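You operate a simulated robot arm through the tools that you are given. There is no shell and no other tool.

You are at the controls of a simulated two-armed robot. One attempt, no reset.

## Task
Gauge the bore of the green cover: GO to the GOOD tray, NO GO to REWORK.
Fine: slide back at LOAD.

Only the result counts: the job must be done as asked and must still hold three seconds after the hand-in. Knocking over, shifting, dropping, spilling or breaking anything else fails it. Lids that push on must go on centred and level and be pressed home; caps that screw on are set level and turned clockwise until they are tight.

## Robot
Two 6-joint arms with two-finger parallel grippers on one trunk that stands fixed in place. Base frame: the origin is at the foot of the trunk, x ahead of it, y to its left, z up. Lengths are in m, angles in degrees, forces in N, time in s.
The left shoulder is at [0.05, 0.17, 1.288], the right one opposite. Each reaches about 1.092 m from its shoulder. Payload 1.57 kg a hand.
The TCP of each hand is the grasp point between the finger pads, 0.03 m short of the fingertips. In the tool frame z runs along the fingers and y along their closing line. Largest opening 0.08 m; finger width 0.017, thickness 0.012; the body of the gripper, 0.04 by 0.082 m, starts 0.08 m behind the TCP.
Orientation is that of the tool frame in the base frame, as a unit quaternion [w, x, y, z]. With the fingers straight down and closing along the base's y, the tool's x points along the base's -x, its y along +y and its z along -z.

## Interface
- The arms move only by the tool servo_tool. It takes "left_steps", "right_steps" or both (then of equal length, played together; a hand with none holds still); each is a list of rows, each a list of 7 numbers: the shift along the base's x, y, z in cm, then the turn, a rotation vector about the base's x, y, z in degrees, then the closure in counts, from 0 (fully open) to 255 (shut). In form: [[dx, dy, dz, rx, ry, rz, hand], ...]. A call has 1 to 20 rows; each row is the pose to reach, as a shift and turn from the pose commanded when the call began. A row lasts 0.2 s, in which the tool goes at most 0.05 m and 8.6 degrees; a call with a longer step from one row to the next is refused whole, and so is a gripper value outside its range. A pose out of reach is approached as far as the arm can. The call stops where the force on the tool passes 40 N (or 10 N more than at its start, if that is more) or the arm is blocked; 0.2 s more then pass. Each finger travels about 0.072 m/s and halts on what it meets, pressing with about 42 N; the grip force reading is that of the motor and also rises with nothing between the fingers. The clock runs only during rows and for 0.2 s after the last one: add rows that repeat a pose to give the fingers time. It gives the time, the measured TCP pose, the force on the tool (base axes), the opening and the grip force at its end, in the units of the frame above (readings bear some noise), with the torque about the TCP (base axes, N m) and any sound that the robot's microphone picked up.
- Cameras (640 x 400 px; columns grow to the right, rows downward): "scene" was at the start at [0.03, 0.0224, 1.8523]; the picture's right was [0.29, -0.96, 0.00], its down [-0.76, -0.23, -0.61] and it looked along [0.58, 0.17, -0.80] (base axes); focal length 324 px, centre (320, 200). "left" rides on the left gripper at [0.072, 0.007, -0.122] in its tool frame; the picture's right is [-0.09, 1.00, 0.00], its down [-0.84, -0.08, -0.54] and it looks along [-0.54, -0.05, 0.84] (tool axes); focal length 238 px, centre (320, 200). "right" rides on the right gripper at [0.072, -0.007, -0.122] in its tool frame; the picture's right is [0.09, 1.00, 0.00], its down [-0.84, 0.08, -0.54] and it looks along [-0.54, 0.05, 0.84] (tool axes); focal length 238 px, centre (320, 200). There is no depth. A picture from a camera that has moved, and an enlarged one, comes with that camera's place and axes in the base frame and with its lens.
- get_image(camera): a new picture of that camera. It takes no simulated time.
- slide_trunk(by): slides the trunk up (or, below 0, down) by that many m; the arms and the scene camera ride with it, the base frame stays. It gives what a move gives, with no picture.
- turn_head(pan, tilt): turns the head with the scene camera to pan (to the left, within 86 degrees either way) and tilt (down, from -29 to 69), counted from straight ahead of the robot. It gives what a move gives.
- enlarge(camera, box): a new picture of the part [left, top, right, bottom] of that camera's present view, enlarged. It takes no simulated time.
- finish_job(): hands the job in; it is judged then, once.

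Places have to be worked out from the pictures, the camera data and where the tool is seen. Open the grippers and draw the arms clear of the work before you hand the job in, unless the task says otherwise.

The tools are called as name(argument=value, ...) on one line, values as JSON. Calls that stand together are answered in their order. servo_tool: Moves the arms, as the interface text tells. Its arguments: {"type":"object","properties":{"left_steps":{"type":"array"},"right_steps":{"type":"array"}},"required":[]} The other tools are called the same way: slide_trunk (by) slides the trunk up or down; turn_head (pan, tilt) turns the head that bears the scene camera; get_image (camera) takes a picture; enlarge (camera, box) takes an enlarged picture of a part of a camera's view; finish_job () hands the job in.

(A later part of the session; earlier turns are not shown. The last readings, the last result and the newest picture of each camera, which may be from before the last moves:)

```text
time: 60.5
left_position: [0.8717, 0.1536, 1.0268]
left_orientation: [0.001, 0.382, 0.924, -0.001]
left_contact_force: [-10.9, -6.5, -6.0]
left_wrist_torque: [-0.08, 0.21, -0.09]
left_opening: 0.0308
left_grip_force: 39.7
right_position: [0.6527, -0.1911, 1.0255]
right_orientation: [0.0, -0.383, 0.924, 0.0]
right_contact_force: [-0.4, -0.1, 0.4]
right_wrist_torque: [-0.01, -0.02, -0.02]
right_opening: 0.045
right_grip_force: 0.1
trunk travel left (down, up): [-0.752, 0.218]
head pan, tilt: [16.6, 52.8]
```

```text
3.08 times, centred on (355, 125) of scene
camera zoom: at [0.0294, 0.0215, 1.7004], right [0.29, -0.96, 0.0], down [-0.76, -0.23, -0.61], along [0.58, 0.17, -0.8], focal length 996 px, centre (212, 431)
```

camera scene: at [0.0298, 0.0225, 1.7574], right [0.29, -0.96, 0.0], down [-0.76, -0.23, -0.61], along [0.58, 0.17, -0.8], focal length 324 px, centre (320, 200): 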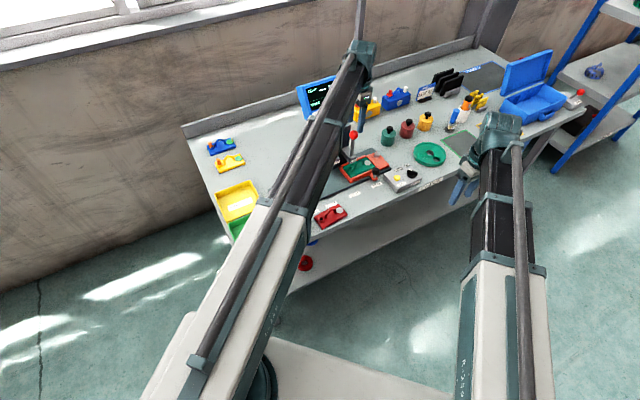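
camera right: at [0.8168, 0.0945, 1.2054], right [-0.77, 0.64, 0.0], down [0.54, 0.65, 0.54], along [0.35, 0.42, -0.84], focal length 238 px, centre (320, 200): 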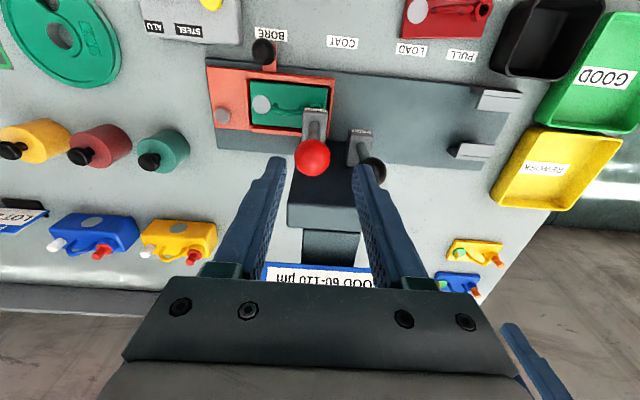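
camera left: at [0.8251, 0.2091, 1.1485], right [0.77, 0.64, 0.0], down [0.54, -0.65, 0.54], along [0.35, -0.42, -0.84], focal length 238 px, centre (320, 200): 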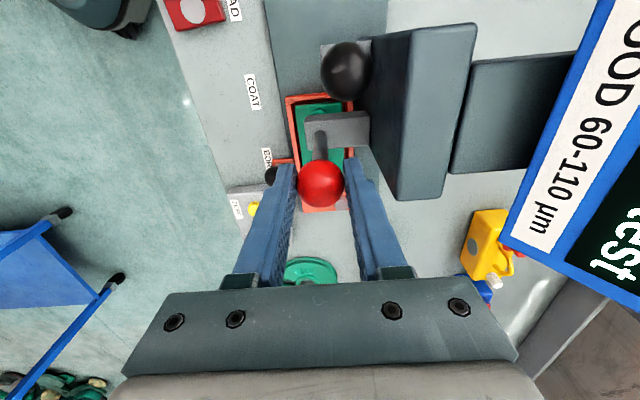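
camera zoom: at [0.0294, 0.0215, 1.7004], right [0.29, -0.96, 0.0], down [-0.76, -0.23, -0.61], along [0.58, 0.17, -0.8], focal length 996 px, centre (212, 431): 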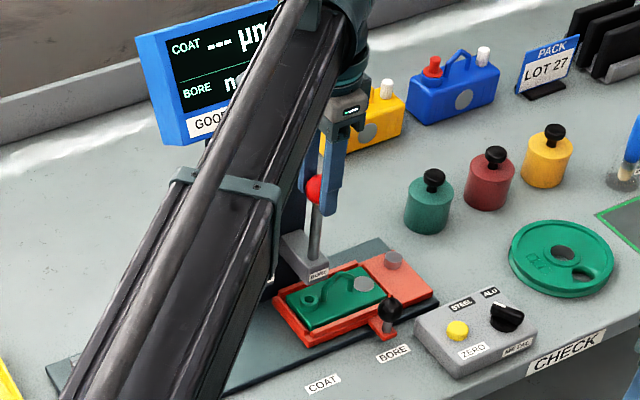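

The ball is gripped (30.8 mm), but it pulls the hand about 12 N toward −e2, so I'm off-centre by a couple of mm. I'll relax that before pressing.

servo_tool(left_steps=[[-0.15, -0.15, 0, 0, 0, 0, 255], [-0.15, -0.15, 0, 0, 0, 0, 255]])

enlarge(camera="left", box=[240, 60, 400, 240])

```text
time: 61.1
left_position: [0.8705, 0.154, 1.0263]
left_orientation: [0.003, 0.382, 0.924, 0.0]
left_contact_force: [-0.7, -4.1, -0.5]
left_wrist_torque: [0.24, 0.23, -0.08]
left_opening: 0.0306
left_grip_force: 39.6
right_position: [0.6531, -0.1906, 1.0267]
right_orientation: [0.0, -0.383, 0.924, 0.0]
right_contact_force: [-0.2, 0.3, 0.5]
right_wrist_torque: [-0.03, 0.03, 0.0]
right_opening: 0.0449
right_grip_force: 0.0
trunk travel left (down, up): [-0.752, 0.218]
head pan, tilt: [16.6, 52.8]
```

```text
2.22 times, centred on (320, 150) of left
camera zoom: at [0.8246, 0.2088, 1.1482], right [0.77, 0.64, 0.0], down [0.54, -0.65, 0.55], along [0.35, -0.42, -0.84], focal length 530 px, centre (320, 311)
```

zoom: 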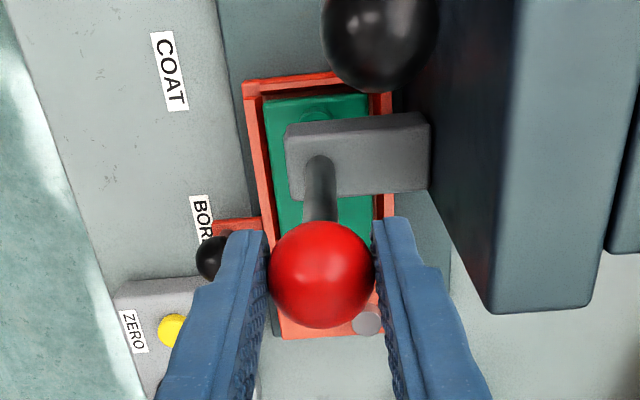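

Load relaxed and the rod is vertical under my TCP. I'll look closer at where the cover's neck lies relative to the rod before pressing.

enlarge(camera="left", box=[285, 85, 360, 145])

enlarge(camera="scene", box=[325, 105, 385, 165])

get_image(camera="right")

```text
6.67 times, centred on (322, 115) of left
camera zoom: at [0.8246, 0.2088, 1.1482], right [0.77, 0.64, 0.0], down [0.54, -0.65, 0.55], along [0.35, -0.42, -0.84], focal length 1589 px, centre (303, 767)
```

zoom: 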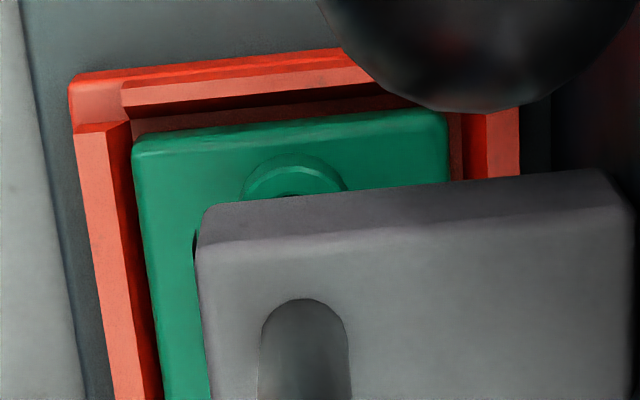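

```text
6.67 times, centred on (355, 135) of scene
camera zoom: at [0.0302, 0.0219, 1.7005], right [0.29, -0.96, 0.0], down [-0.76, -0.23, -0.61], along [0.58, 0.17, -0.8], focal length 2158 px, centre (87, 633)
```

zoom: 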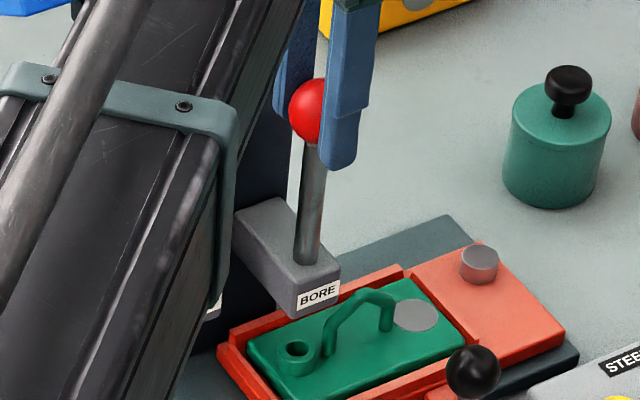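

```text
taken
camera right: at [0.6078, -0.2453, 1.1487], right [-0.77, 0.64, 0.0], down [0.54, 0.65, 0.54], along [0.35, 0.42, -0.84], focal length 238 px, centre (320, 200)
```

right: 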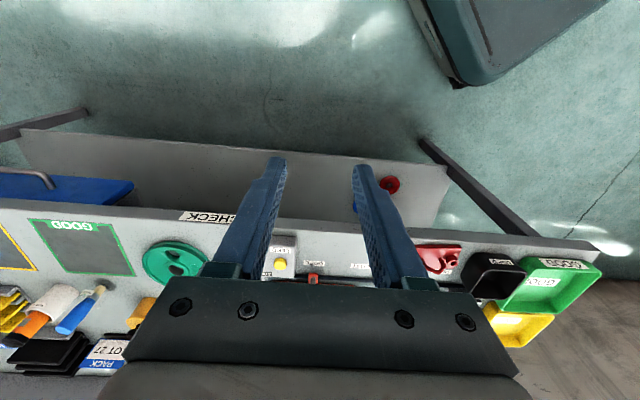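

The bore lies within about 2–3 mm of the rod axis, in line with the pocket's play. I'll press the plunger down gently, in a 1 cm step, watching force and display.

slide_trunk(by=-0.01)

enlarge(camera="scene", box=[290, 60, 420, 190])

get_image(camera="left")

```text
time: 61.7
left_position: [0.8711, 0.1547, 1.0174]
left_orientation: [0.003, 0.381, 0.924, 0.0]
left_contact_force: [3.6, -1.1, 1.8]
left_wrist_torque: [-0.05, -0.18, 0.03]
left_opening: 0.0307
left_grip_force: 40.1
right_position: [0.6536, -0.1899, 1.0155]
right_orientation: [-0.001, -0.383, 0.924, -0.001]
right_contact_force: [-0.5, 0.0, -0.5]
right_wrist_torque: [0.0, 0.01, -0.01]
right_opening: 0.0449
right_grip_force: 0.0
trunk travel left (down, up): [-0.742, 0.228]
head pan, tilt: [16.6, 52.8]
```

```text
3.08 times, centred on (355, 125) of scene
camera zoom: at [0.0303, 0.0221, 1.6904], right [0.29, -0.96, 0.0], down [-0.76, -0.23, -0.61], along [0.58, 0.17, -0.8], focal length 996 px, centre (212, 431)
```

zoom: 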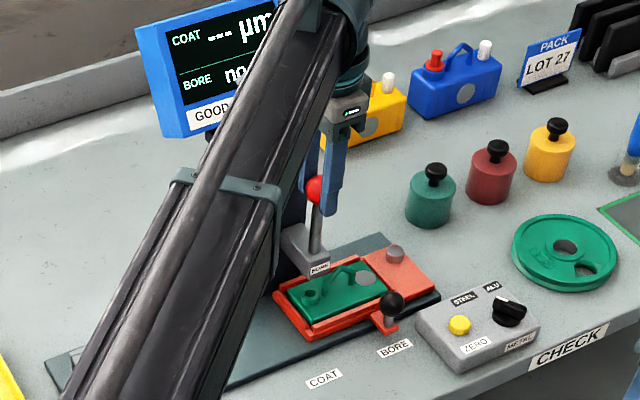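

```text
taken
camera left: at [0.8247, 0.2089, 1.138], right [0.77, 0.64, 0.0], down [0.54, -0.64, 0.55], along [0.35, -0.42, -0.84], focal length 238 px, centre (320, 200)
```

left: 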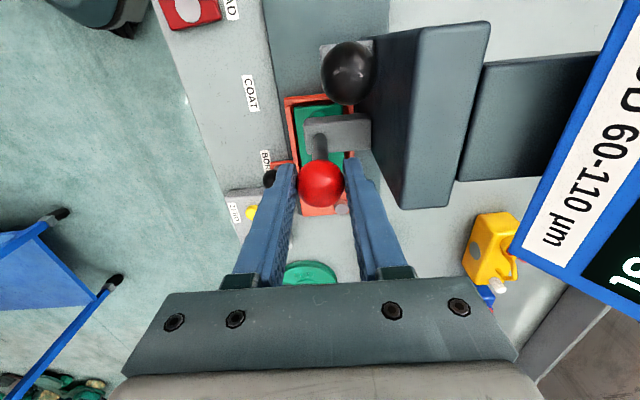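

The ball came down with the hand at under 4 N, so it is a plunger. Continuing down in small steps.

slide_trunk(by=-0.01)

enlarge(camera="scene", box=[300, 65, 400, 165])

slide_trunk(by=-0.008)

enlarge(camera="scene", box=[300, 65, 400, 165])

get_image(camera="left")

```text
time: 62.2
left_position: [0.8705, 0.1546, 1.0068]
left_orientation: [0.002, 0.382, 0.924, 0.0]
left_contact_force: [6.9, -0.8, 2.6]
left_wrist_torque: [-0.17, -0.33, -0.01]
left_opening: 0.0309
left_grip_force: 39.8
right_position: [0.6541, -0.1905, 1.0069]
right_orientation: [-0.001, -0.383, 0.924, 0.0]
right_contact_force: [0.0, 1.0, 0.6]
right_wrist_torque: [-0.02, 0.0, 0.02]
right_opening: 0.0448
right_grip_force: 0.0
trunk travel left (down, up): [-0.732, 0.238]
head pan, tilt: [16.6, 52.8]
```

```text
4.00 times, centred on (350, 115) of scene
camera zoom: at [0.0306, 0.0222, 1.6804], right [0.29, -0.96, 0.0], down [-0.76, -0.23, -0.6], along [0.58, 0.17, -0.8], focal length 1295 px, centre (200, 540)
```

zoom: 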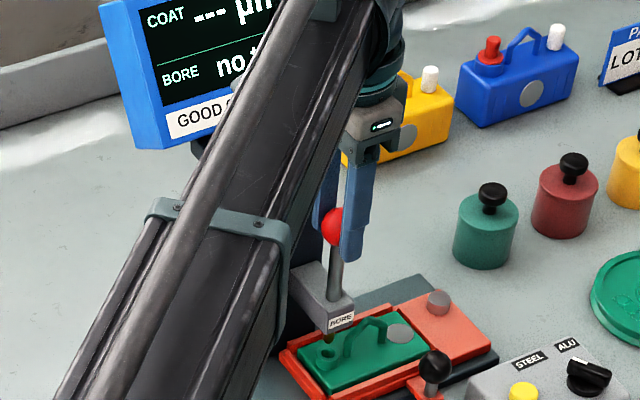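

```text
time: 62.8
left_position: [0.8705, 0.1537, 0.998]
left_orientation: [0.002, 0.383, 0.924, -0.001]
left_contact_force: [9.4, 0.2, 2.9]
left_wrist_torque: [-0.12, -0.27, 0.03]
left_opening: 0.0308
left_grip_force: 39.5
right_position: [0.6544, -0.1903, 0.9968]
right_orientation: [0.0, -0.383, 0.924, 0.001]
right_contact_force: [0.6, -0.5, -0.1]
right_wrist_torque: [0.01, -0.01, 0.01]
right_opening: 0.0448
right_grip_force: 0.1
trunk travel left (down, up): [-0.724, 0.246]
head pan, tilt: [16.6, 52.8]
```

```text
4.00 times, centred on (350, 115) of scene
camera zoom: at [0.0308, 0.0223, 1.6724], right [0.29, -0.96, 0.0], down [-0.76, -0.23, -0.6], along [0.58, 0.17, -0.8], focal length 1295 px, centre (200, 540)
```

zoom: 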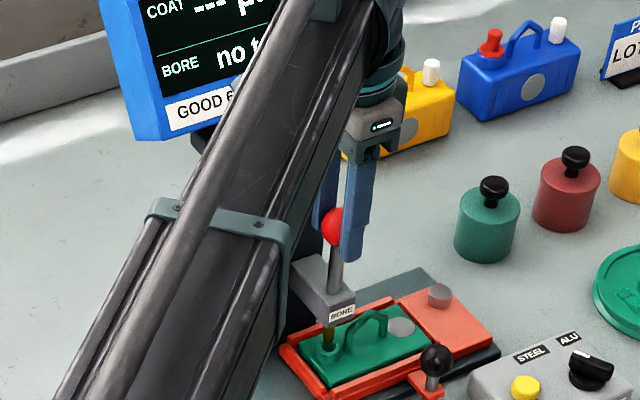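

```text
taken
camera left: at [0.8248, 0.2089, 1.1197], right [0.77, 0.64, 0.0], down [0.54, -0.64, 0.55], along [0.35, -0.42, -0.84], focal length 238 px, centre (320, 200)
```

left: 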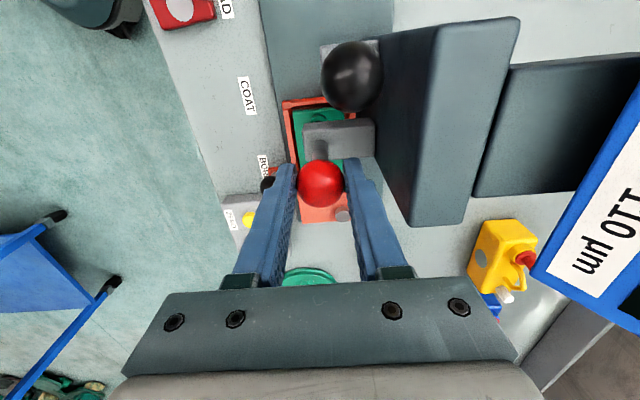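

A brass plug now shows below the head, just over the neck. I'll zoom in on its alignment with the bore.

enlarge(camera="scene", box=[340, 130, 380, 165])

enlarge(camera="left", box=[285, 85, 360, 145])

```text
11.43 times, centred on (360, 148) of scene
camera zoom: at [0.0308, 0.0223, 1.6724], right [0.29, -0.96, 0.0], down [-0.76, -0.23, -0.6], along [0.58, 0.17, -0.8], focal length 3700 px, centre (-137, 800)
```

zoom: 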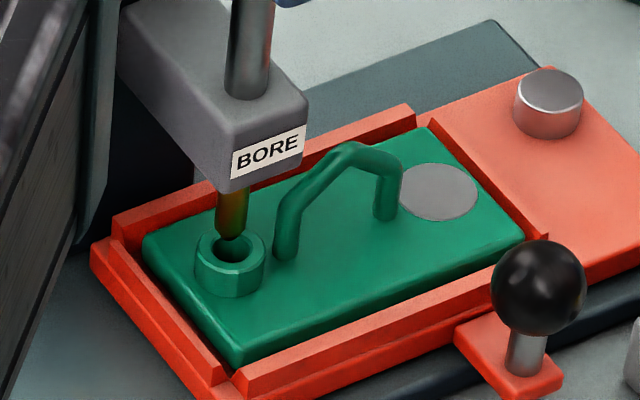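

```text
6.67 times, centred on (322, 115) of left
camera zoom: at [0.8248, 0.2089, 1.1197], right [0.77, 0.64, 0.0], down [0.54, -0.64, 0.55], along [0.35, -0.42, -0.84], focal length 1589 px, centre (303, 767)
```

zoom: 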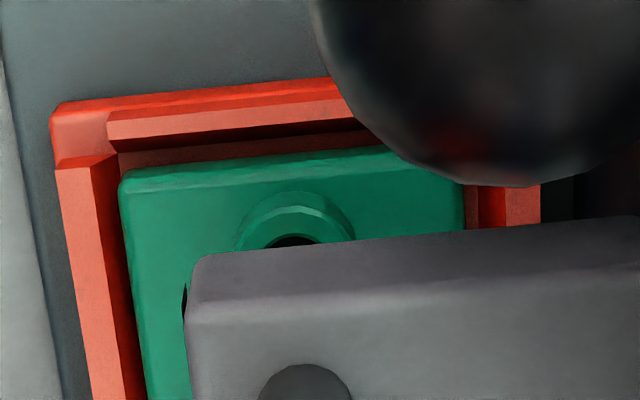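

The conical brass plug is right above the bore opening. Continuing down in small steps.

slide_trunk(by=-0.008)

enlarge(camera="scene", box=[340, 125, 380, 160])

get_image(camera="scene")

```text
time: 63.4
left_position: [0.8715, 0.1552, 0.9901]
left_orientation: [0.003, 0.382, 0.924, 0.0]
left_contact_force: [16.0, 2.4, 19.6]
left_wrist_torque: [0.0, -0.21, 0.05]
left_opening: 0.0308
left_grip_force: 40.0
right_position: [0.6527, -0.1905, 0.9899]
right_orientation: [0.0, -0.382, 0.924, 0.0]
right_contact_force: [-0.2, 0.3, 0.2]
right_wrist_torque: [0.02, -0.03, 0.01]
right_opening: 0.0447
right_grip_force: 0.0
trunk travel left (down, up): [-0.716, 0.254]
head pan, tilt: [16.6, 52.8]
```

```text
11.43 times, centred on (360, 142) of scene
camera zoom: at [0.0296, 0.0222, 1.6647], right [0.29, -0.96, 0.0], down [-0.76, -0.23, -0.61], along [0.58, 0.17, -0.8], focal length 3700 px, centre (-137, 857)
```

zoom: 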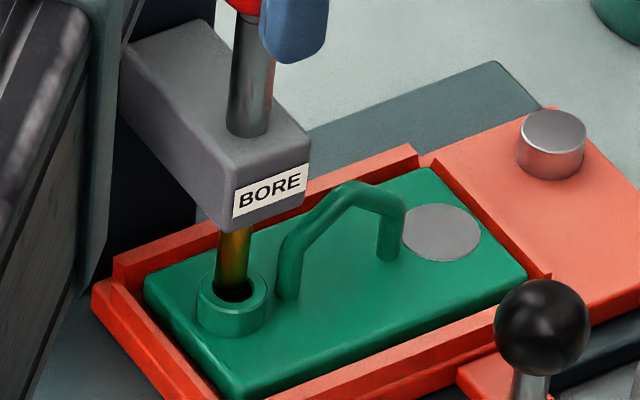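

```text
taken
camera scene: at [0.0296, 0.0222, 1.6647], right [0.29, -0.96, 0.0], down [-0.76, -0.23, -0.61], along [0.58, 0.17, -0.8], focal length 324 px, centre (320, 200)
```

scene: 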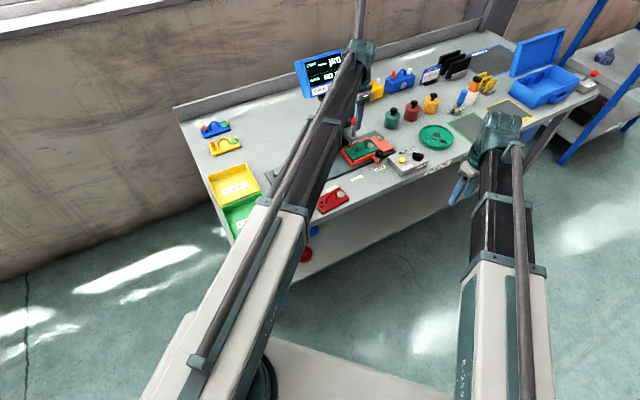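

The plug tip has entered the bore; Fz is 20 N with a 16 N side load in +x. I'll relax the side load by shifting 2 mm in +x, then look.

servo_tool(left_steps=[[0.2, 0.04, 0, 0, 0, 0, 255], [0.2, 0.04, 0, 0, 0, 0, 255]])

enlarge(camera="scene", box=[340, 125, 380, 160])

enlarge(camera="scene", box=[290, 40, 390, 110])

```text
time: 64.0
left_position: [0.8701, 0.1537, 0.9914]
left_orientation: [0.001, 0.383, 0.924, 0.0]
left_contact_force: [5.0, -0.9, 14.5]
left_wrist_torque: [-0.41, -0.39, 0.02]
left_opening: 0.031
left_grip_force: 39.7
right_position: [0.6514, -0.1906, 0.9907]
right_orientation: [0.001, -0.382, 0.924, 0.0]
right_contact_force: [-0.4, 0.4, -0.2]
right_wrist_torque: [0.02, 0.03, 0.01]
right_opening: 0.0451
right_grip_force: 0.1
trunk travel left (down, up): [-0.716, 0.254]
head pan, tilt: [16.6, 52.8]
```

```text
11.43 times, centred on (360, 142) of scene
camera zoom: at [0.0289, 0.022, 1.6644], right [0.29, -0.96, 0.0], down [-0.76, -0.23, -0.61], along [0.58, 0.17, -0.8], focal length 3700 px, centre (-137, 857)
```

zoom: 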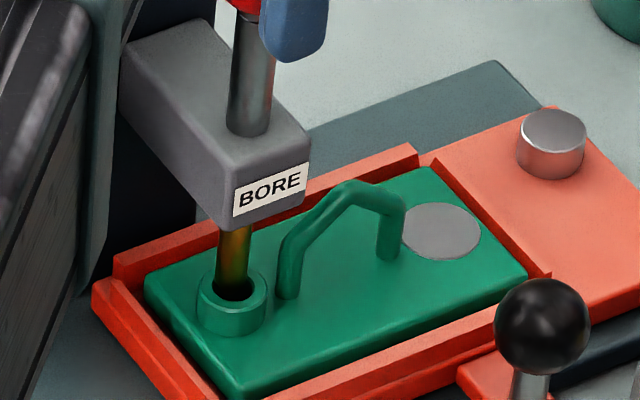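

```text
5.71 times, centred on (340, 75) of scene
camera zoom: at [0.0289, 0.022, 1.6644], right [0.29, -0.96, 0.0], down [-0.76, -0.23, -0.61], along [0.58, 0.17, -0.8], focal length 1850 px, centre (206, 914)
```

zoom: 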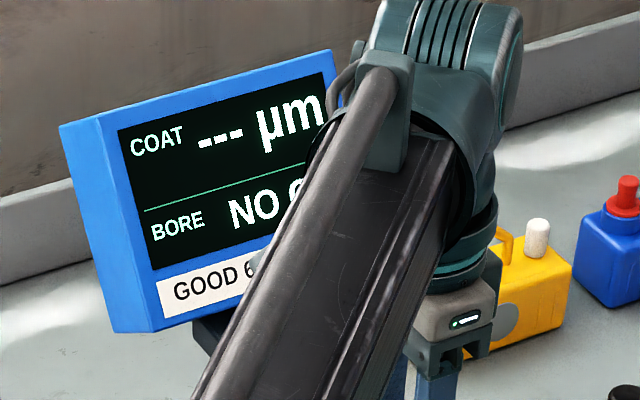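

The display now starts "NO G…". I want to be sure this isn't a misalignment artefact, so I'll zoom in hard on the plug and bore.

enlarge(camera="scene", box=[350, 143, 370, 159])

get_image(camera="left")

enlarge(camera="left", box=[285, 85, 360, 145])

```text
16.00 times, centred on (360, 151) of scene
camera zoom: at [0.0289, 0.022, 1.6644], right [0.29, -0.96, 0.0], down [-0.76, -0.23, -0.61], along [0.58, 0.17, -0.8], focal length 5180 px, centre (-320, 984)
```

zoom: 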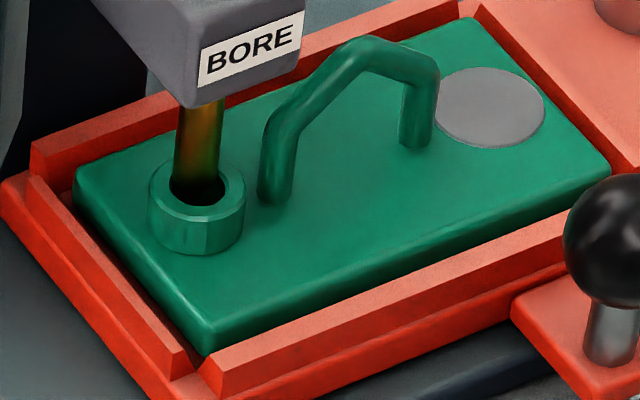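

```text
taken
camera left: at [0.8249, 0.2091, 1.1128], right [0.77, 0.64, 0.0], down [0.54, -0.64, 0.55], along [0.35, -0.42, -0.84], focal length 238 px, centre (320, 200)
```

left: 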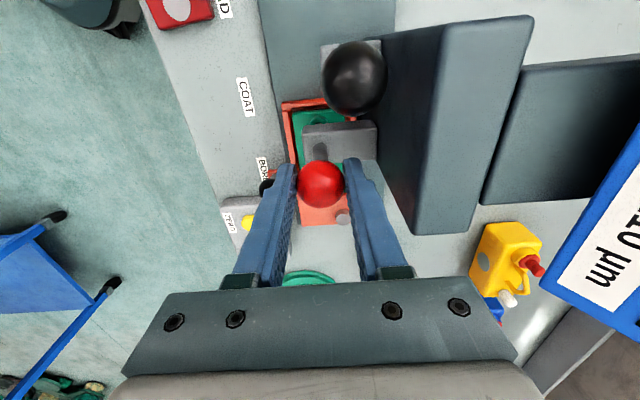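

```text
6.67 times, centred on (322, 115) of left
camera zoom: at [0.8249, 0.2091, 1.1128], right [0.77, 0.64, 0.0], down [0.54, -0.64, 0.55], along [0.35, -0.42, -0.84], focal length 1589 px, centre (303, 767)
```

zoom: 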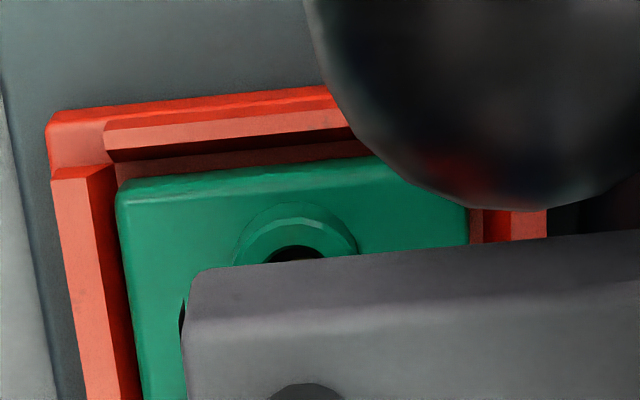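

The display reads "NO G…", with the plug about 7 mm into the bore at 15–20 N. I'll press a little harder to be sure the plug is truly stopped by the bore, and re-read.

slide_trunk(by=-0.003)

enlarge(camera="scene", box=[350, 143, 370, 159])

enlarge(camera="scene", box=[290, 40, 390, 110])

enlarge(camera="left", box=[285, 85, 360, 145])

```text
time: 64.5
left_position: [0.87, 0.1545, 0.989]
left_orientation: [0.002, 0.383, 0.924, 0.0]
left_contact_force: [6.2, -0.3, 26.2]
left_wrist_torque: [-0.02, -0.12, -0.01]
left_opening: 0.0308
left_grip_force: 39.6
right_position: [0.6504, -0.192, 0.9873]
right_orientation: [0.001, -0.383, 0.924, -0.001]
right_contact_force: [-0.5, 0.3, -0.2]
right_wrist_torque: [-0.01, -0.01, 0.0]
right_opening: 0.0451
right_grip_force: 0.0
trunk travel left (down, up): [-0.713, 0.257]
head pan, tilt: [16.6, 52.8]
```

```text
16.00 times, centred on (360, 151) of scene
camera zoom: at [0.0275, 0.0218, 1.6616], right [0.29, -0.96, 0.0], down [-0.76, -0.23, -0.61], along [0.58, 0.17, -0.8], focal length 5180 px, centre (-320, 984)
```

zoom: 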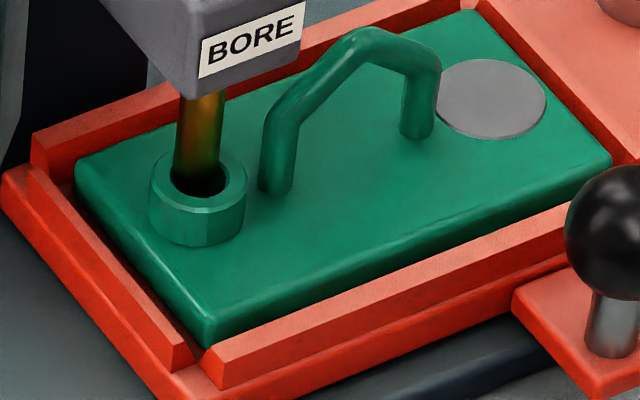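

```text
5.71 times, centred on (340, 75) of scene
camera zoom: at [0.0275, 0.0218, 1.6616], right [0.29, -0.96, 0.0], down [-0.76, -0.23, -0.61], along [0.58, 0.17, -0.8], focal length 1850 px, centre (206, 914)
```

zoom: 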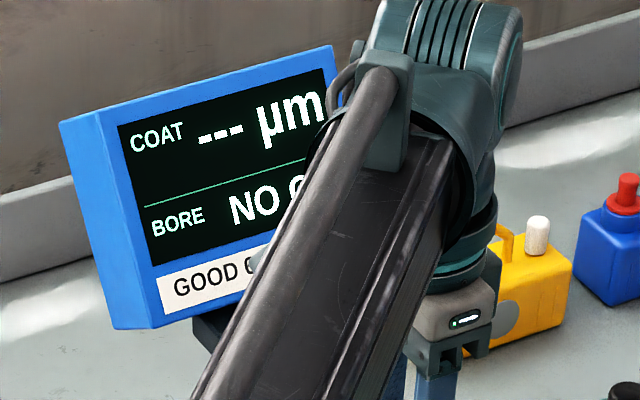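

```text
6.67 times, centred on (322, 115) of left
camera zoom: at [0.8244, 0.2092, 1.1107], right [0.77, 0.64, 0.0], down [0.54, -0.65, 0.55], along [0.35, -0.42, -0.84], focal length 1589 px, centre (303, 767)
```

zoom: 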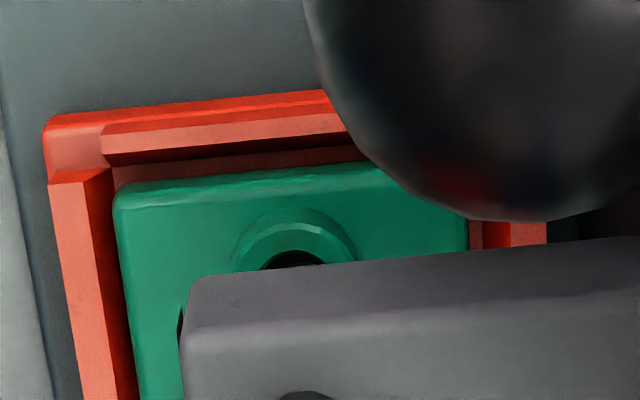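

Firm stop at 26 N with no further entry; the display stays on "NO G…". To verify alignment, I'll bring the right hand's camera closer from the front (keeping clear of the left arm) for a close view of plug and bore.

servo_tool(right_steps=[[1.9, 3.7, 0, 0, 0, 0, 112], [3.8, 7.4, 0, 0, 0, 0, 112], [5.7, 11.1, 0, 0, 0, 0, 112], [7.6, 14.8, 0, 0, 0, 0, 112], [9.5, 18.5, 0, 0, 0, 0, 112], [11.3, 22.2, 0, 0, 0, 0, 112], [11.3, 22.2, 0, 0, 0, 0, 112]])

get_image(camera="right")

enlarge(camera="right", box=[280, 120, 380, 200])

```text
time: 66.1
left_position: [0.8711, 0.1547, 0.9883]
left_orientation: [0.003, 0.382, 0.924, 0.001]
left_contact_force: [2.9, 0.7, 21.7]
left_wrist_torque: [0.07, -0.07, -0.01]
left_opening: 0.031
left_grip_force: 40.2
right_position: [0.7624, 0.0339, 0.9878]
right_orientation: [0.001, -0.382, 0.924, 0.0]
right_contact_force: [0.2, -0.1, 0.2]
right_wrist_torque: [0.03, -0.01, 0.01]
right_opening: 0.045
right_grip_force: 0.0
trunk travel left (down, up): [-0.713, 0.257]
head pan, tilt: [16.6, 52.8]
```

```text
taken
camera right: at [0.7169, -0.0218, 1.1108], right [-0.77, 0.64, 0.0], down [0.54, 0.65, 0.54], along [0.35, 0.42, -0.84], focal length 238 px, centre (320, 200)
```

right: 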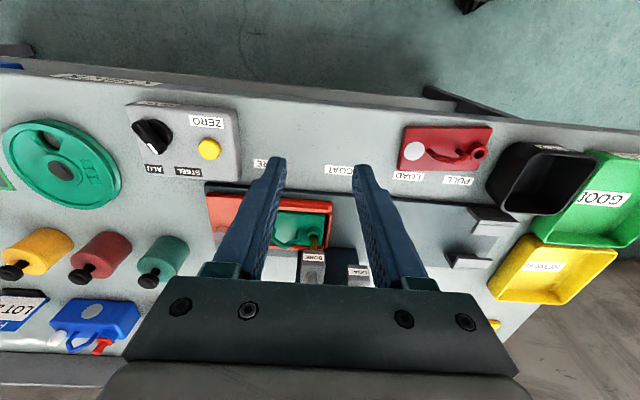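

```text
5.00 times, centred on (330, 160) of right
camera zoom: at [0.7169, -0.0218, 1.1108], right [-0.77, 0.64, 0.0], down [0.54, 0.65, 0.54], along [0.35, 0.42, -0.84], focal length 1192 px, centre (270, 400)
```

zoom: 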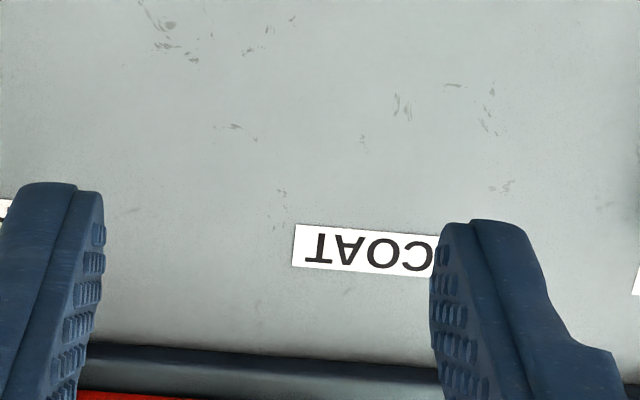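

The plug shows near (315, 240) in this view; zooming there for the alignment check.

enlarge(camera="right", box=[290, 205, 340, 255])

enlarge(camera="scene", box=[290, 40, 390, 110])

```text
8.00 times, centred on (315, 230) of right
camera zoom: at [0.7169, -0.0218, 1.1108], right [-0.77, 0.64, 0.0], down [0.54, 0.65, 0.54], along [0.35, 0.42, -0.84], focal length 1907 px, centre (360, -40)
```

zoom: 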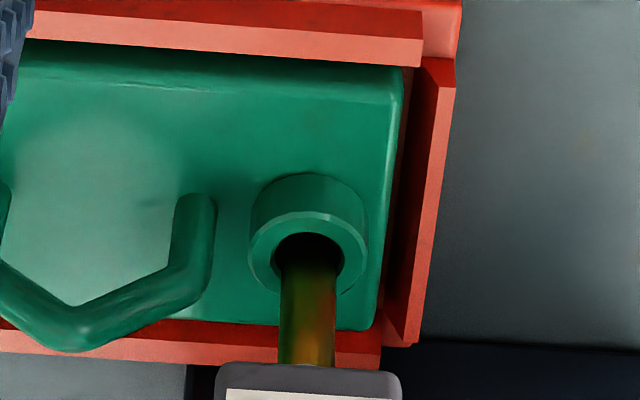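

```text
5.71 times, centred on (340, 75) of scene
camera zoom: at [0.0276, 0.022, 1.6614], right [0.29, -0.96, 0.0], down [-0.76, -0.23, -0.61], along [0.58, 0.17, -0.8], focal length 1850 px, centre (206, 914)
```

zoom: 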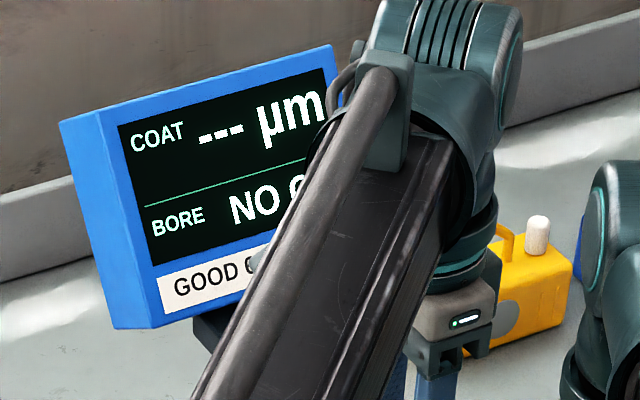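

In this close view the plug sits about 2 mm behind the bore centre (toward +e2), so its cone may be jamming on the back rim, which would make NO GO unreliable. I'll lift the plunger back up, then re-centre the cover and test again.

slide_trunk(by=0.039)

enlarge(camera="right", box=[270, 190, 350, 260])

enlarge(camera="scene", box=[290, 40, 390, 160])

```text
time: 66.9
left_position: [0.8707, 0.154, 1.0258]
left_orientation: [-0.001, 0.382, 0.924, -0.001]
left_contact_force: [-15.0, -2.1, -17.8]
left_wrist_torque: [0.53, 0.5, -0.09]
left_opening: 0.0311
left_grip_force: 39.6
right_position: [0.7638, 0.0313, 1.0261]
right_orientation: [0.0, -0.382, 0.924, 0.0]
right_contact_force: [-0.3, -0.9, 0.0]
right_wrist_torque: [0.01, 0.0, 0.03]
right_opening: 0.0449
right_grip_force: 0.2
trunk travel left (down, up): [-0.752, 0.218]
head pan, tilt: [16.6, 52.8]
```

```text
5.71 times, centred on (310, 225) of right
camera zoom: at [0.7186, -0.0219, 1.1481], right [-0.77, 0.64, 0.0], down [0.54, 0.65, 0.54], along [0.35, 0.42, -0.84], focal length 1362 px, centre (377, 57)
```

zoom: 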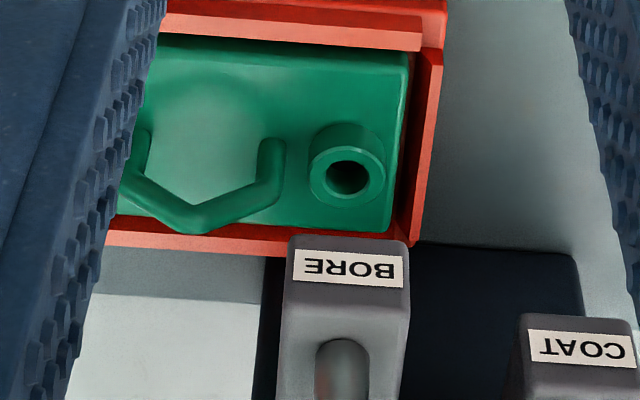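

```text
3.33 times, centred on (340, 100) of scene
camera zoom: at [0.0303, 0.0223, 1.7], right [0.29, -0.96, 0.0], down [-0.76, -0.23, -0.6], along [0.58, 0.17, -0.8], focal length 1079 px, centre (253, 533)
```

zoom: 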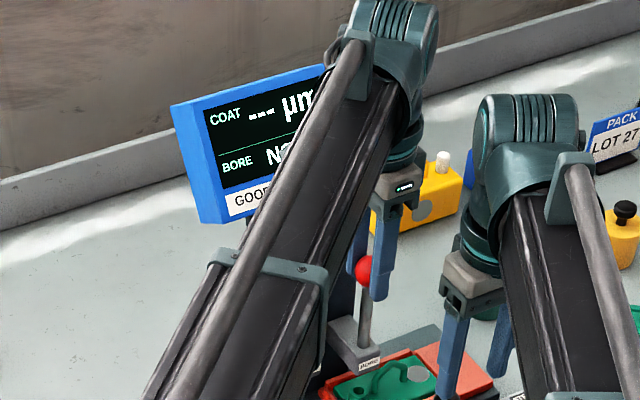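

The plunger is back at its top stop. I'll release the ball, rise above it, and move the left hand back out along −e1 and then to the clear bench area.

servo_tool(left_steps=[[0, 0, 0, 0, 0, 0, 200], [0, 0, 0, 0, 0, 0, 140], [0, 0, 0, 0, 0, 0, 100], [0, 0, 0, 0, 0, 0, 100]])

slide_trunk(by=0.057)

servo_tool(left_steps=[[-2.8, 2.8, 0, 0, 0, 0, 100], [-5.6, 5.6, 0, 0, 0, 0, 100], [-8.4, 8.4, 0, 0, 0, 0, 100], [-11.2, 11.2, 0, 0, 0, 0, 100], [-14, 14, 0, 0, 0, 0, 100], [-16.8, 16.4, 0, 0, 0, 0, 100]])

get_image(camera="scene")

enlarge(camera="scene", box=[290, 60, 390, 190])

```text
time: 67.9
left_position: [0.8735, 0.1548, 1.0261]
left_orientation: [0.001, 0.382, 0.924, -0.001]
left_contact_force: [0.0, -0.1, -0.1]
left_wrist_torque: [0.0, 0.0, -0.02]
left_opening: 0.0483
left_grip_force: 0.1
right_position: [0.7637, 0.0336, 1.027]
right_orientation: [0.0, -0.383, 0.924, 0.0]
right_contact_force: [1.2, -0.4, 0.1]
right_wrist_torque: [0.01, -0.02, -0.02]
right_opening: 0.0448
right_grip_force: 0.1
trunk travel left (down, up): [-0.752, 0.218]
head pan, tilt: [16.6, 52.8]
```

```text
time: 68.9
left_position: [0.873, 0.1541, 1.0829]
left_orientation: [0.002, 0.383, 0.924, -0.001]
left_contact_force: [-0.4, -0.3, -0.1]
left_wrist_torque: [0.0, -0.02, -0.01]
left_opening: 0.0487
left_grip_force: 0.1
right_position: [0.7636, 0.0326, 1.0841]
right_orientation: [-0.001, -0.383, 0.924, 0.0]
right_contact_force: [0.1, -0.3, 0.0]
right_wrist_torque: [0.0, -0.02, -0.04]
right_opening: 0.045
right_grip_force: 0.1
trunk travel left (down, up): [-0.809, 0.161]
head pan, tilt: [16.6, 52.8]
```

```text
time: 70.3
left_position: [0.7023, 0.3188, 1.0834]
left_orientation: [0.003, 0.383, 0.924, -0.001]
left_contact_force: [-0.1, -0.2, 1.0]
left_wrist_torque: [0.0, -0.04, 0.01]
left_opening: 0.0485
left_grip_force: 0.1
right_position: [0.764, 0.0332, 1.0832]
right_orientation: [-0.001, -0.383, 0.924, 0.0]
right_contact_force: [-0.3, -0.4, -0.3]
right_wrist_torque: [-0.02, -0.02, 0.01]
right_opening: 0.045
right_grip_force: 0.0
trunk travel left (down, up): [-0.809, 0.161]
head pan, tilt: [16.6, 52.8]
```

```text
taken
camera scene: at [0.0296, 0.0227, 1.7574], right [0.29, -0.96, 0.0], down [-0.76, -0.23, -0.61], along [0.58, 0.17, -0.8], focal length 324 px, centre (320, 200)
```

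scene: 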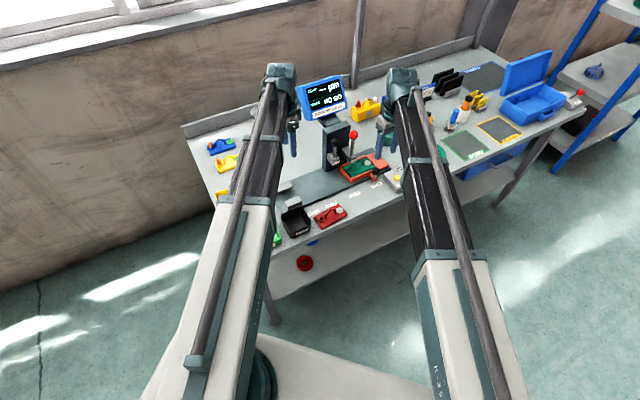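

```text
3.08 times, centred on (340, 125) of scene
camera zoom: at [0.0296, 0.0227, 1.7574], right [0.29, -0.96, 0.0], down [-0.76, -0.23, -0.61], along [0.58, 0.17, -0.8], focal length 996 px, centre (258, 431)
```

zoom: 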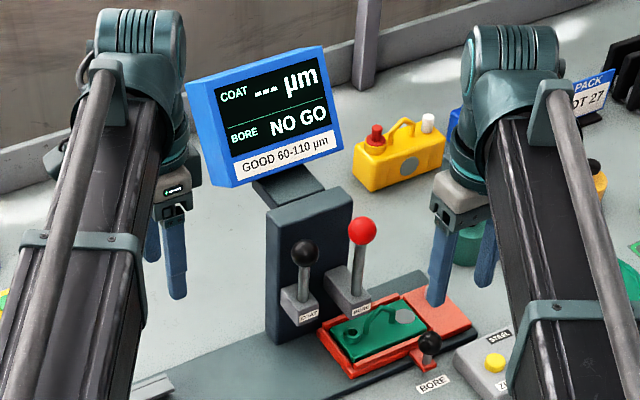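

Display: "BORE NO GO". To be certain it isn't a false result from the 2 mm offset, I'll bring the slide back to LOAD, re-centre the cover and gauge again. Left to the clear bench area, right over the knob.

servo_tool(left_steps=[[3.4, 3.3, 0, 0, 0, 0, 100], [6.8, 6.6, 0, 0, 0, 0, 100], [10.2, 9.9, 0, 0, 0, 0, 100], [13.5, 13.2, 0, 0, 0, 0, 100], [13.5, 13.2, 0, 0, 0, 0, 100]], right_steps=[[2.8, 0.5, 0, 0, 0, 0, 112], [5.6, 1.1, 0, 0, 0, 0, 112], [8.4, 1.6, 0, 0, 0, 0, 112], [10.97, 2.15, 0, 0, 0, 0, 112], [10.97, 2.15, 0, 0, 0, 0, 112]])

slide_trunk(by=-0.15)

get_image(camera="right")

get_image(camera="scene")

```text
time: 71.5
left_position: [0.8379, 0.4485, 1.0843]
left_orientation: [0.002, 0.383, 0.924, -0.001]
left_contact_force: [0.3, -0.7, -0.7]
left_wrist_torque: [-0.01, 0.01, 0.03]
left_opening: 0.0488
left_grip_force: 0.1
right_position: [0.8735, 0.0541, 1.0834]
right_orientation: [0.0, -0.383, 0.924, 0.001]
right_contact_force: [-0.2, 0.2, -0.1]
right_wrist_torque: [0.01, -0.01, -0.02]
right_opening: 0.045
right_grip_force: 0.2
trunk travel left (down, up): [-0.809, 0.161]
head pan, tilt: [16.6, 52.8]
```

```text
time: 73.3
left_position: [0.8357, 0.4497, 0.9331]
left_orientation: [0.002, 0.383, 0.924, -0.001]
left_contact_force: [0.5, 0.4, -0.6]
left_wrist_torque: [0.01, 0.02, 0.0]
left_opening: 0.0486
left_grip_force: 0.0
right_position: [0.8751, 0.0561, 0.9337]
right_orientation: [0.0, -0.382, 0.924, 0.0]
right_contact_force: [-0.4, 0.0, 0.2]
right_wrist_torque: [0.0, 0.0, 0.03]
right_opening: 0.0449
right_grip_force: 0.0
trunk travel left (down, up): [-0.659, 0.311]
head pan, tilt: [16.6, 52.8]
```

```text
taken
camera right: at [0.8292, 0.0001, 1.0558], right [-0.77, 0.64, 0.0], down [0.54, 0.65, 0.54], along [0.35, 0.42, -0.84], focal length 238 px, centre (320, 200)
```

right: 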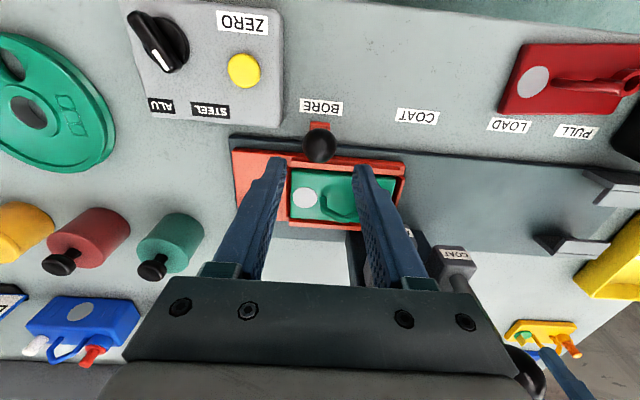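

```text
taken
camera scene: at [0.0299, 0.0224, 1.6074], right [0.29, -0.96, 0.0], down [-0.76, -0.23, -0.61], along [0.58, 0.17, -0.8], focal length 324 px, centre (320, 200)
```

scene: 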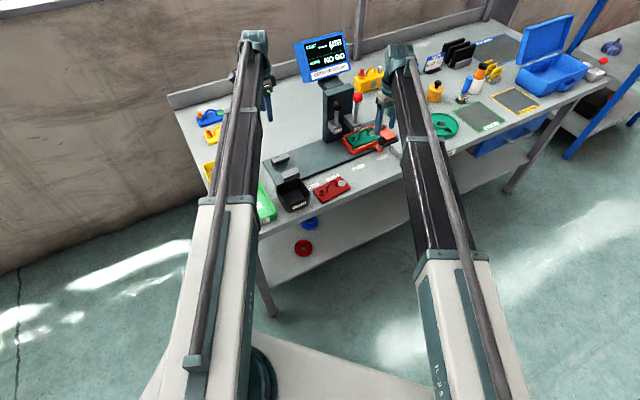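

The knob is centred under the right hand. Lowering, gripping the knob, and sliding back to LOAD.

slide_trunk(by=-0.065)

servo_tool(right_steps=[[0, 0, 0, 0, 0, 0, 180], [0, 0, 0, 0, 0, 0, 255], [0, 0, 0, 0, 0, 0, 255], [0, 0, 0, 0, 0, 0, 255]])

servo_tool(right_steps=[[-1.0, 1.0, 0, 0, 0, 0, 255], [-2.0, 2.0, 0, 0, 0, 0, 255], [-3.0, 3.0, 0, 0, 0, 0, 255], [-4.0, 4.0, 0, 0, 0, 0, 255], [-5.0, 5.0, 0, 0, 0, 0, 255], [-6.0, 6.0, 0, 0, 0, 0, 255], [-7.0, 7.0, 0, 0, 0, 0, 255], [-8.0, 8.0, 0, 0, 0, 0, 255], [-9.0, 9.0, 0, 0, 0, 0, 255], [-10.0, 10.0, 0, 0, 0, 0, 255], [-11.0, 11.0, 0, 0, 0, 0, 255], [-12.0, 12.0, 0, 0, 0, 0, 255], [-13.0, 13.0, 0, 0, 0, 0, 255], [-14.14, 14.14, 0, 0, 0, 0, 255], [-14.14, 14.14, 0, 0, 0, 0, 255]])

enlarge(camera="right", box=[240, 90, 420, 230])

enlarge(camera="scene", box=[280, 50, 400, 170])

```text
time: 74.3
left_position: [0.8376, 0.4493, 0.8705]
left_orientation: [0.002, 0.383, 0.924, 0.0]
left_contact_force: [-0.3, 0.3, 1.4]
left_wrist_torque: [0.0, -0.04, 0.01]
left_opening: 0.0483
left_grip_force: 0.1
right_position: [0.8737, 0.055, 0.8686]
right_orientation: [0.0, -0.382, 0.924, 0.0]
right_contact_force: [-0.1, 0.0, 0.0]
right_wrist_torque: [0.05, -0.03, 0.0]
right_opening: 0.0448
right_grip_force: 0.0
trunk travel left (down, up): [-0.594, 0.376]
head pan, tilt: [16.6, 52.8]
```

```text
time: 75.3
left_position: [0.838, 0.4482, 0.8683]
left_orientation: [0.002, 0.382, 0.924, -0.001]
left_contact_force: [0.2, -0.5, -0.6]
left_wrist_torque: [-0.02, -0.01, 0.01]
left_opening: 0.0483
left_grip_force: 0.0
right_position: [0.8749, 0.0553, 0.8686]
right_orientation: [0.0, -0.382, 0.924, 0.0]
right_contact_force: [1.3, -1.0, 0.9]
right_wrist_torque: [0.01, 0.04, -0.03]
right_opening: 0.0292
right_grip_force: 38.8
trunk travel left (down, up): [-0.594, 0.376]
head pan, tilt: [16.6, 52.8]
```

```text
time: 78.5
left_position: [0.8377, 0.449, 0.8685]
left_orientation: [0.001, 0.382, 0.924, -0.001]
left_contact_force: [0.4, 0.5, 1.2]
left_wrist_torque: [-0.05, 0.0, 0.0]
left_opening: 0.0487
left_grip_force: 0.0
right_position: [0.7334, 0.1965, 0.868]
right_orientation: [0.001, -0.382, 0.924, 0.0]
right_contact_force: [0.5, -1.4, -1.7]
right_wrist_torque: [0.46, -0.39, 0.06]
right_opening: 0.0291
right_grip_force: 39.2
trunk travel left (down, up): [-0.594, 0.376]
head pan, tilt: [16.6, 52.8]
```

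```text
2.86 times, centred on (330, 160) of right
camera zoom: at [0.688, 0.1415, 0.9906], right [-0.77, 0.64, 0.0], down [0.54, 0.65, 0.54], along [0.35, 0.42, -0.84], focal length 681 px, centre (291, 314)
```

zoom: 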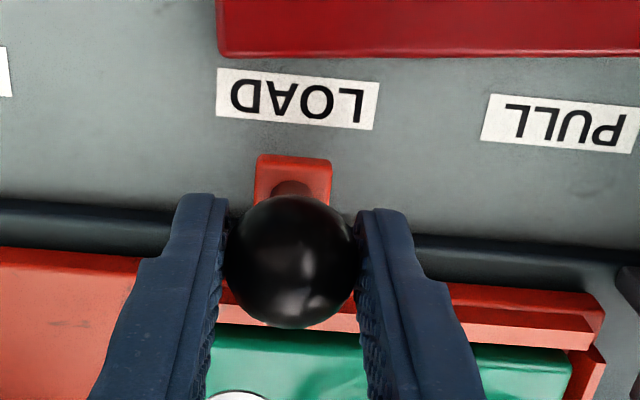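

```text
3.33 times, centred on (340, 110) of scene
camera zoom: at [0.0301, 0.0222, 1.5424], right [0.29, -0.96, 0.0], down [-0.76, -0.23, -0.61], along [0.58, 0.17, -0.8], focal length 1079 px, centre (253, 500)
```

zoom: 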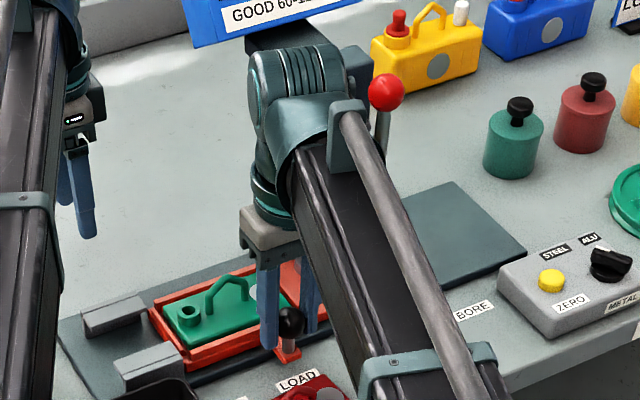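

The slide is back exactly at LOAD. I'll release the knob, rise, and withdraw the right hand so the left can nudge the cover about 1.6 mm toward the back by centring its handle.

servo_tool(right_steps=[[0, 0, 0, 0, 0, 0, 180], [0, 0, 0, 0, 0, 0, 112], [0, 0, 0, 0, 0, 0, 112]])

slide_trunk(by=0.075)

servo_tool(right_steps=[[-0.9, -4.7, 0, 0, 0, 0, 112], [-1.8, -9.4, 0, 0, 0, 0, 112], [-2.7, -14.1, 0, 0, 0, 0, 112], [-3.6, -18.8, 0, 0, 0, 0, 112], [-4.5, -23.5, 0, 0, 0, 0, 112], [-5.4, -28.2, 0, 0, 0, 0, 112], [-6.3, -32.9, 0, 0, 0, 0, 112], [-7.0, -37, 0, 0, 0, 0, 112]])

servo_tool(left_steps=[[-1.6, -3.7, 0, 0, 0, 0, 130], [-3.2, -7.3, 0, 0, 0, 0, 130], [-4.7, -11, 0, 0, 0, 0, 130], [-6.3, -14.7, 0, 0, 0, 0, 130], [-7.8, -18.3, 0, 0, 0, 0, 130], [-7.8, -18.3, 0, 0, 0, 0, 130]])

get_image(camera="left")

enlarge(camera="left", box=[220, 30, 420, 230])

```text
time: 79.3
left_position: [0.8375, 0.4492, 0.8679]
left_orientation: [0.001, 0.383, 0.924, -0.001]
left_contact_force: [0.9, -0.5, -0.4]
left_wrist_torque: [0.0, 0.04, 0.03]
left_opening: 0.0486
left_grip_force: 0.0
right_position: [0.733, 0.1967, 0.8685]
right_orientation: [0.0, -0.383, 0.924, 0.0]
right_contact_force: [-0.2, 0.6, -0.4]
right_wrist_torque: [0.0, 0.06, -0.01]
right_opening: 0.045
right_grip_force: 0.0
trunk travel left (down, up): [-0.594, 0.376]
head pan, tilt: [16.6, 52.8]
```

```text
time: 80.4
left_position: [0.8369, 0.4487, 0.9436]
left_orientation: [0.001, 0.383, 0.924, -0.001]
left_contact_force: [0.2, 0.0, 0.3]
left_wrist_torque: [0.01, 0.0, 0.02]
left_opening: 0.0486
left_grip_force: 0.0
right_position: [0.7341, 0.1964, 0.943]
right_orientation: [0.001, -0.383, 0.924, 0.0]
right_contact_force: [-0.6, 0.7, 0.6]
right_wrist_torque: [-0.02, 0.01, -0.01]
right_opening: 0.045
right_grip_force: 0.0
trunk travel left (down, up): [-0.669, 0.301]
head pan, tilt: [16.6, 52.8]
```

```text
time: 82.2
left_position: [0.8366, 0.4483, 0.9439]
left_orientation: [0.001, 0.383, 0.924, 0.0]
left_contact_force: [-0.5, 0.0, -0.1]
left_wrist_torque: [0.03, 0.02, 0.01]
left_opening: 0.0484
left_grip_force: 0.1
right_position: [0.6633, -0.1756, 0.9444]
right_orientation: [0.0, -0.383, 0.924, 0.0]
right_contact_force: [0.1, -0.2, 0.0]
right_wrist_torque: [-0.01, -0.03, 0.04]
right_opening: 0.045
right_grip_force: 0.0
trunk travel left (down, up): [-0.669, 0.301]
head pan, tilt: [16.6, 52.8]
```

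```text
time: 83.6
left_position: [0.7596, 0.2681, 0.9437]
left_orientation: [0.002, 0.381, 0.924, -0.001]
left_contact_force: [-0.7, 0.7, -0.8]
left_wrist_torque: [0.01, 0.0, 0.02]
left_opening: 0.0394
left_grip_force: 0.0
right_position: [0.6617, -0.1746, 0.9434]
right_orientation: [-0.001, -0.383, 0.924, 0.001]
right_contact_force: [-0.1, -0.3, 0.5]
right_wrist_torque: [0.0, 0.0, -0.02]
right_opening: 0.0451
right_grip_force: 0.1
trunk travel left (down, up): [-0.669, 0.301]
head pan, tilt: [16.6, 52.8]
```

```text
taken
camera left: at [0.7129, 0.3224, 1.0651], right [0.77, 0.64, 0.0], down [0.54, -0.64, 0.55], along [0.35, -0.42, -0.84], focal length 238 px, centre (320, 200)
```

left: 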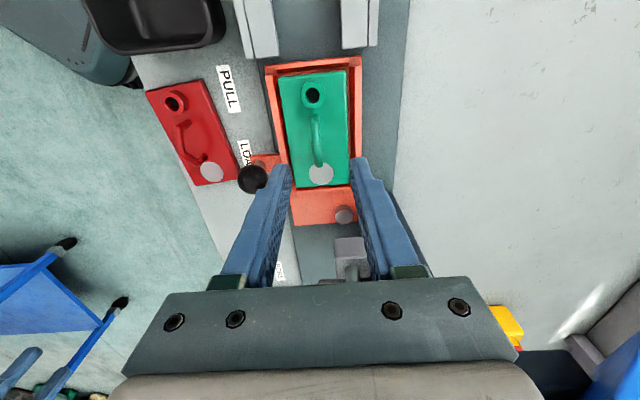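

```text
2.00 times, centred on (320, 130) of left
camera zoom: at [0.7129, 0.3224, 1.0651], right [0.77, 0.64, 0.0], down [0.54, -0.64, 0.55], along [0.35, -0.42, -0.84], focal length 477 px, centre (320, 340)
```

zoom: 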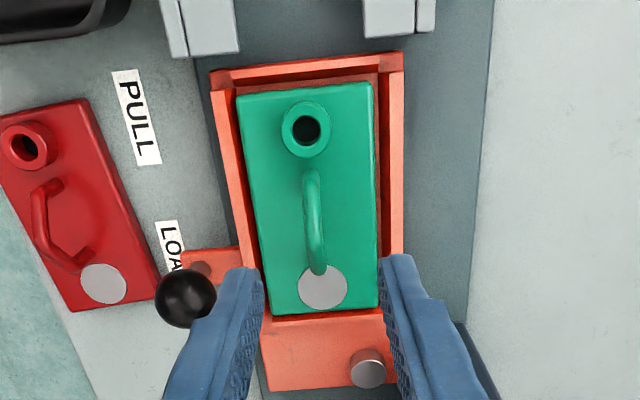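

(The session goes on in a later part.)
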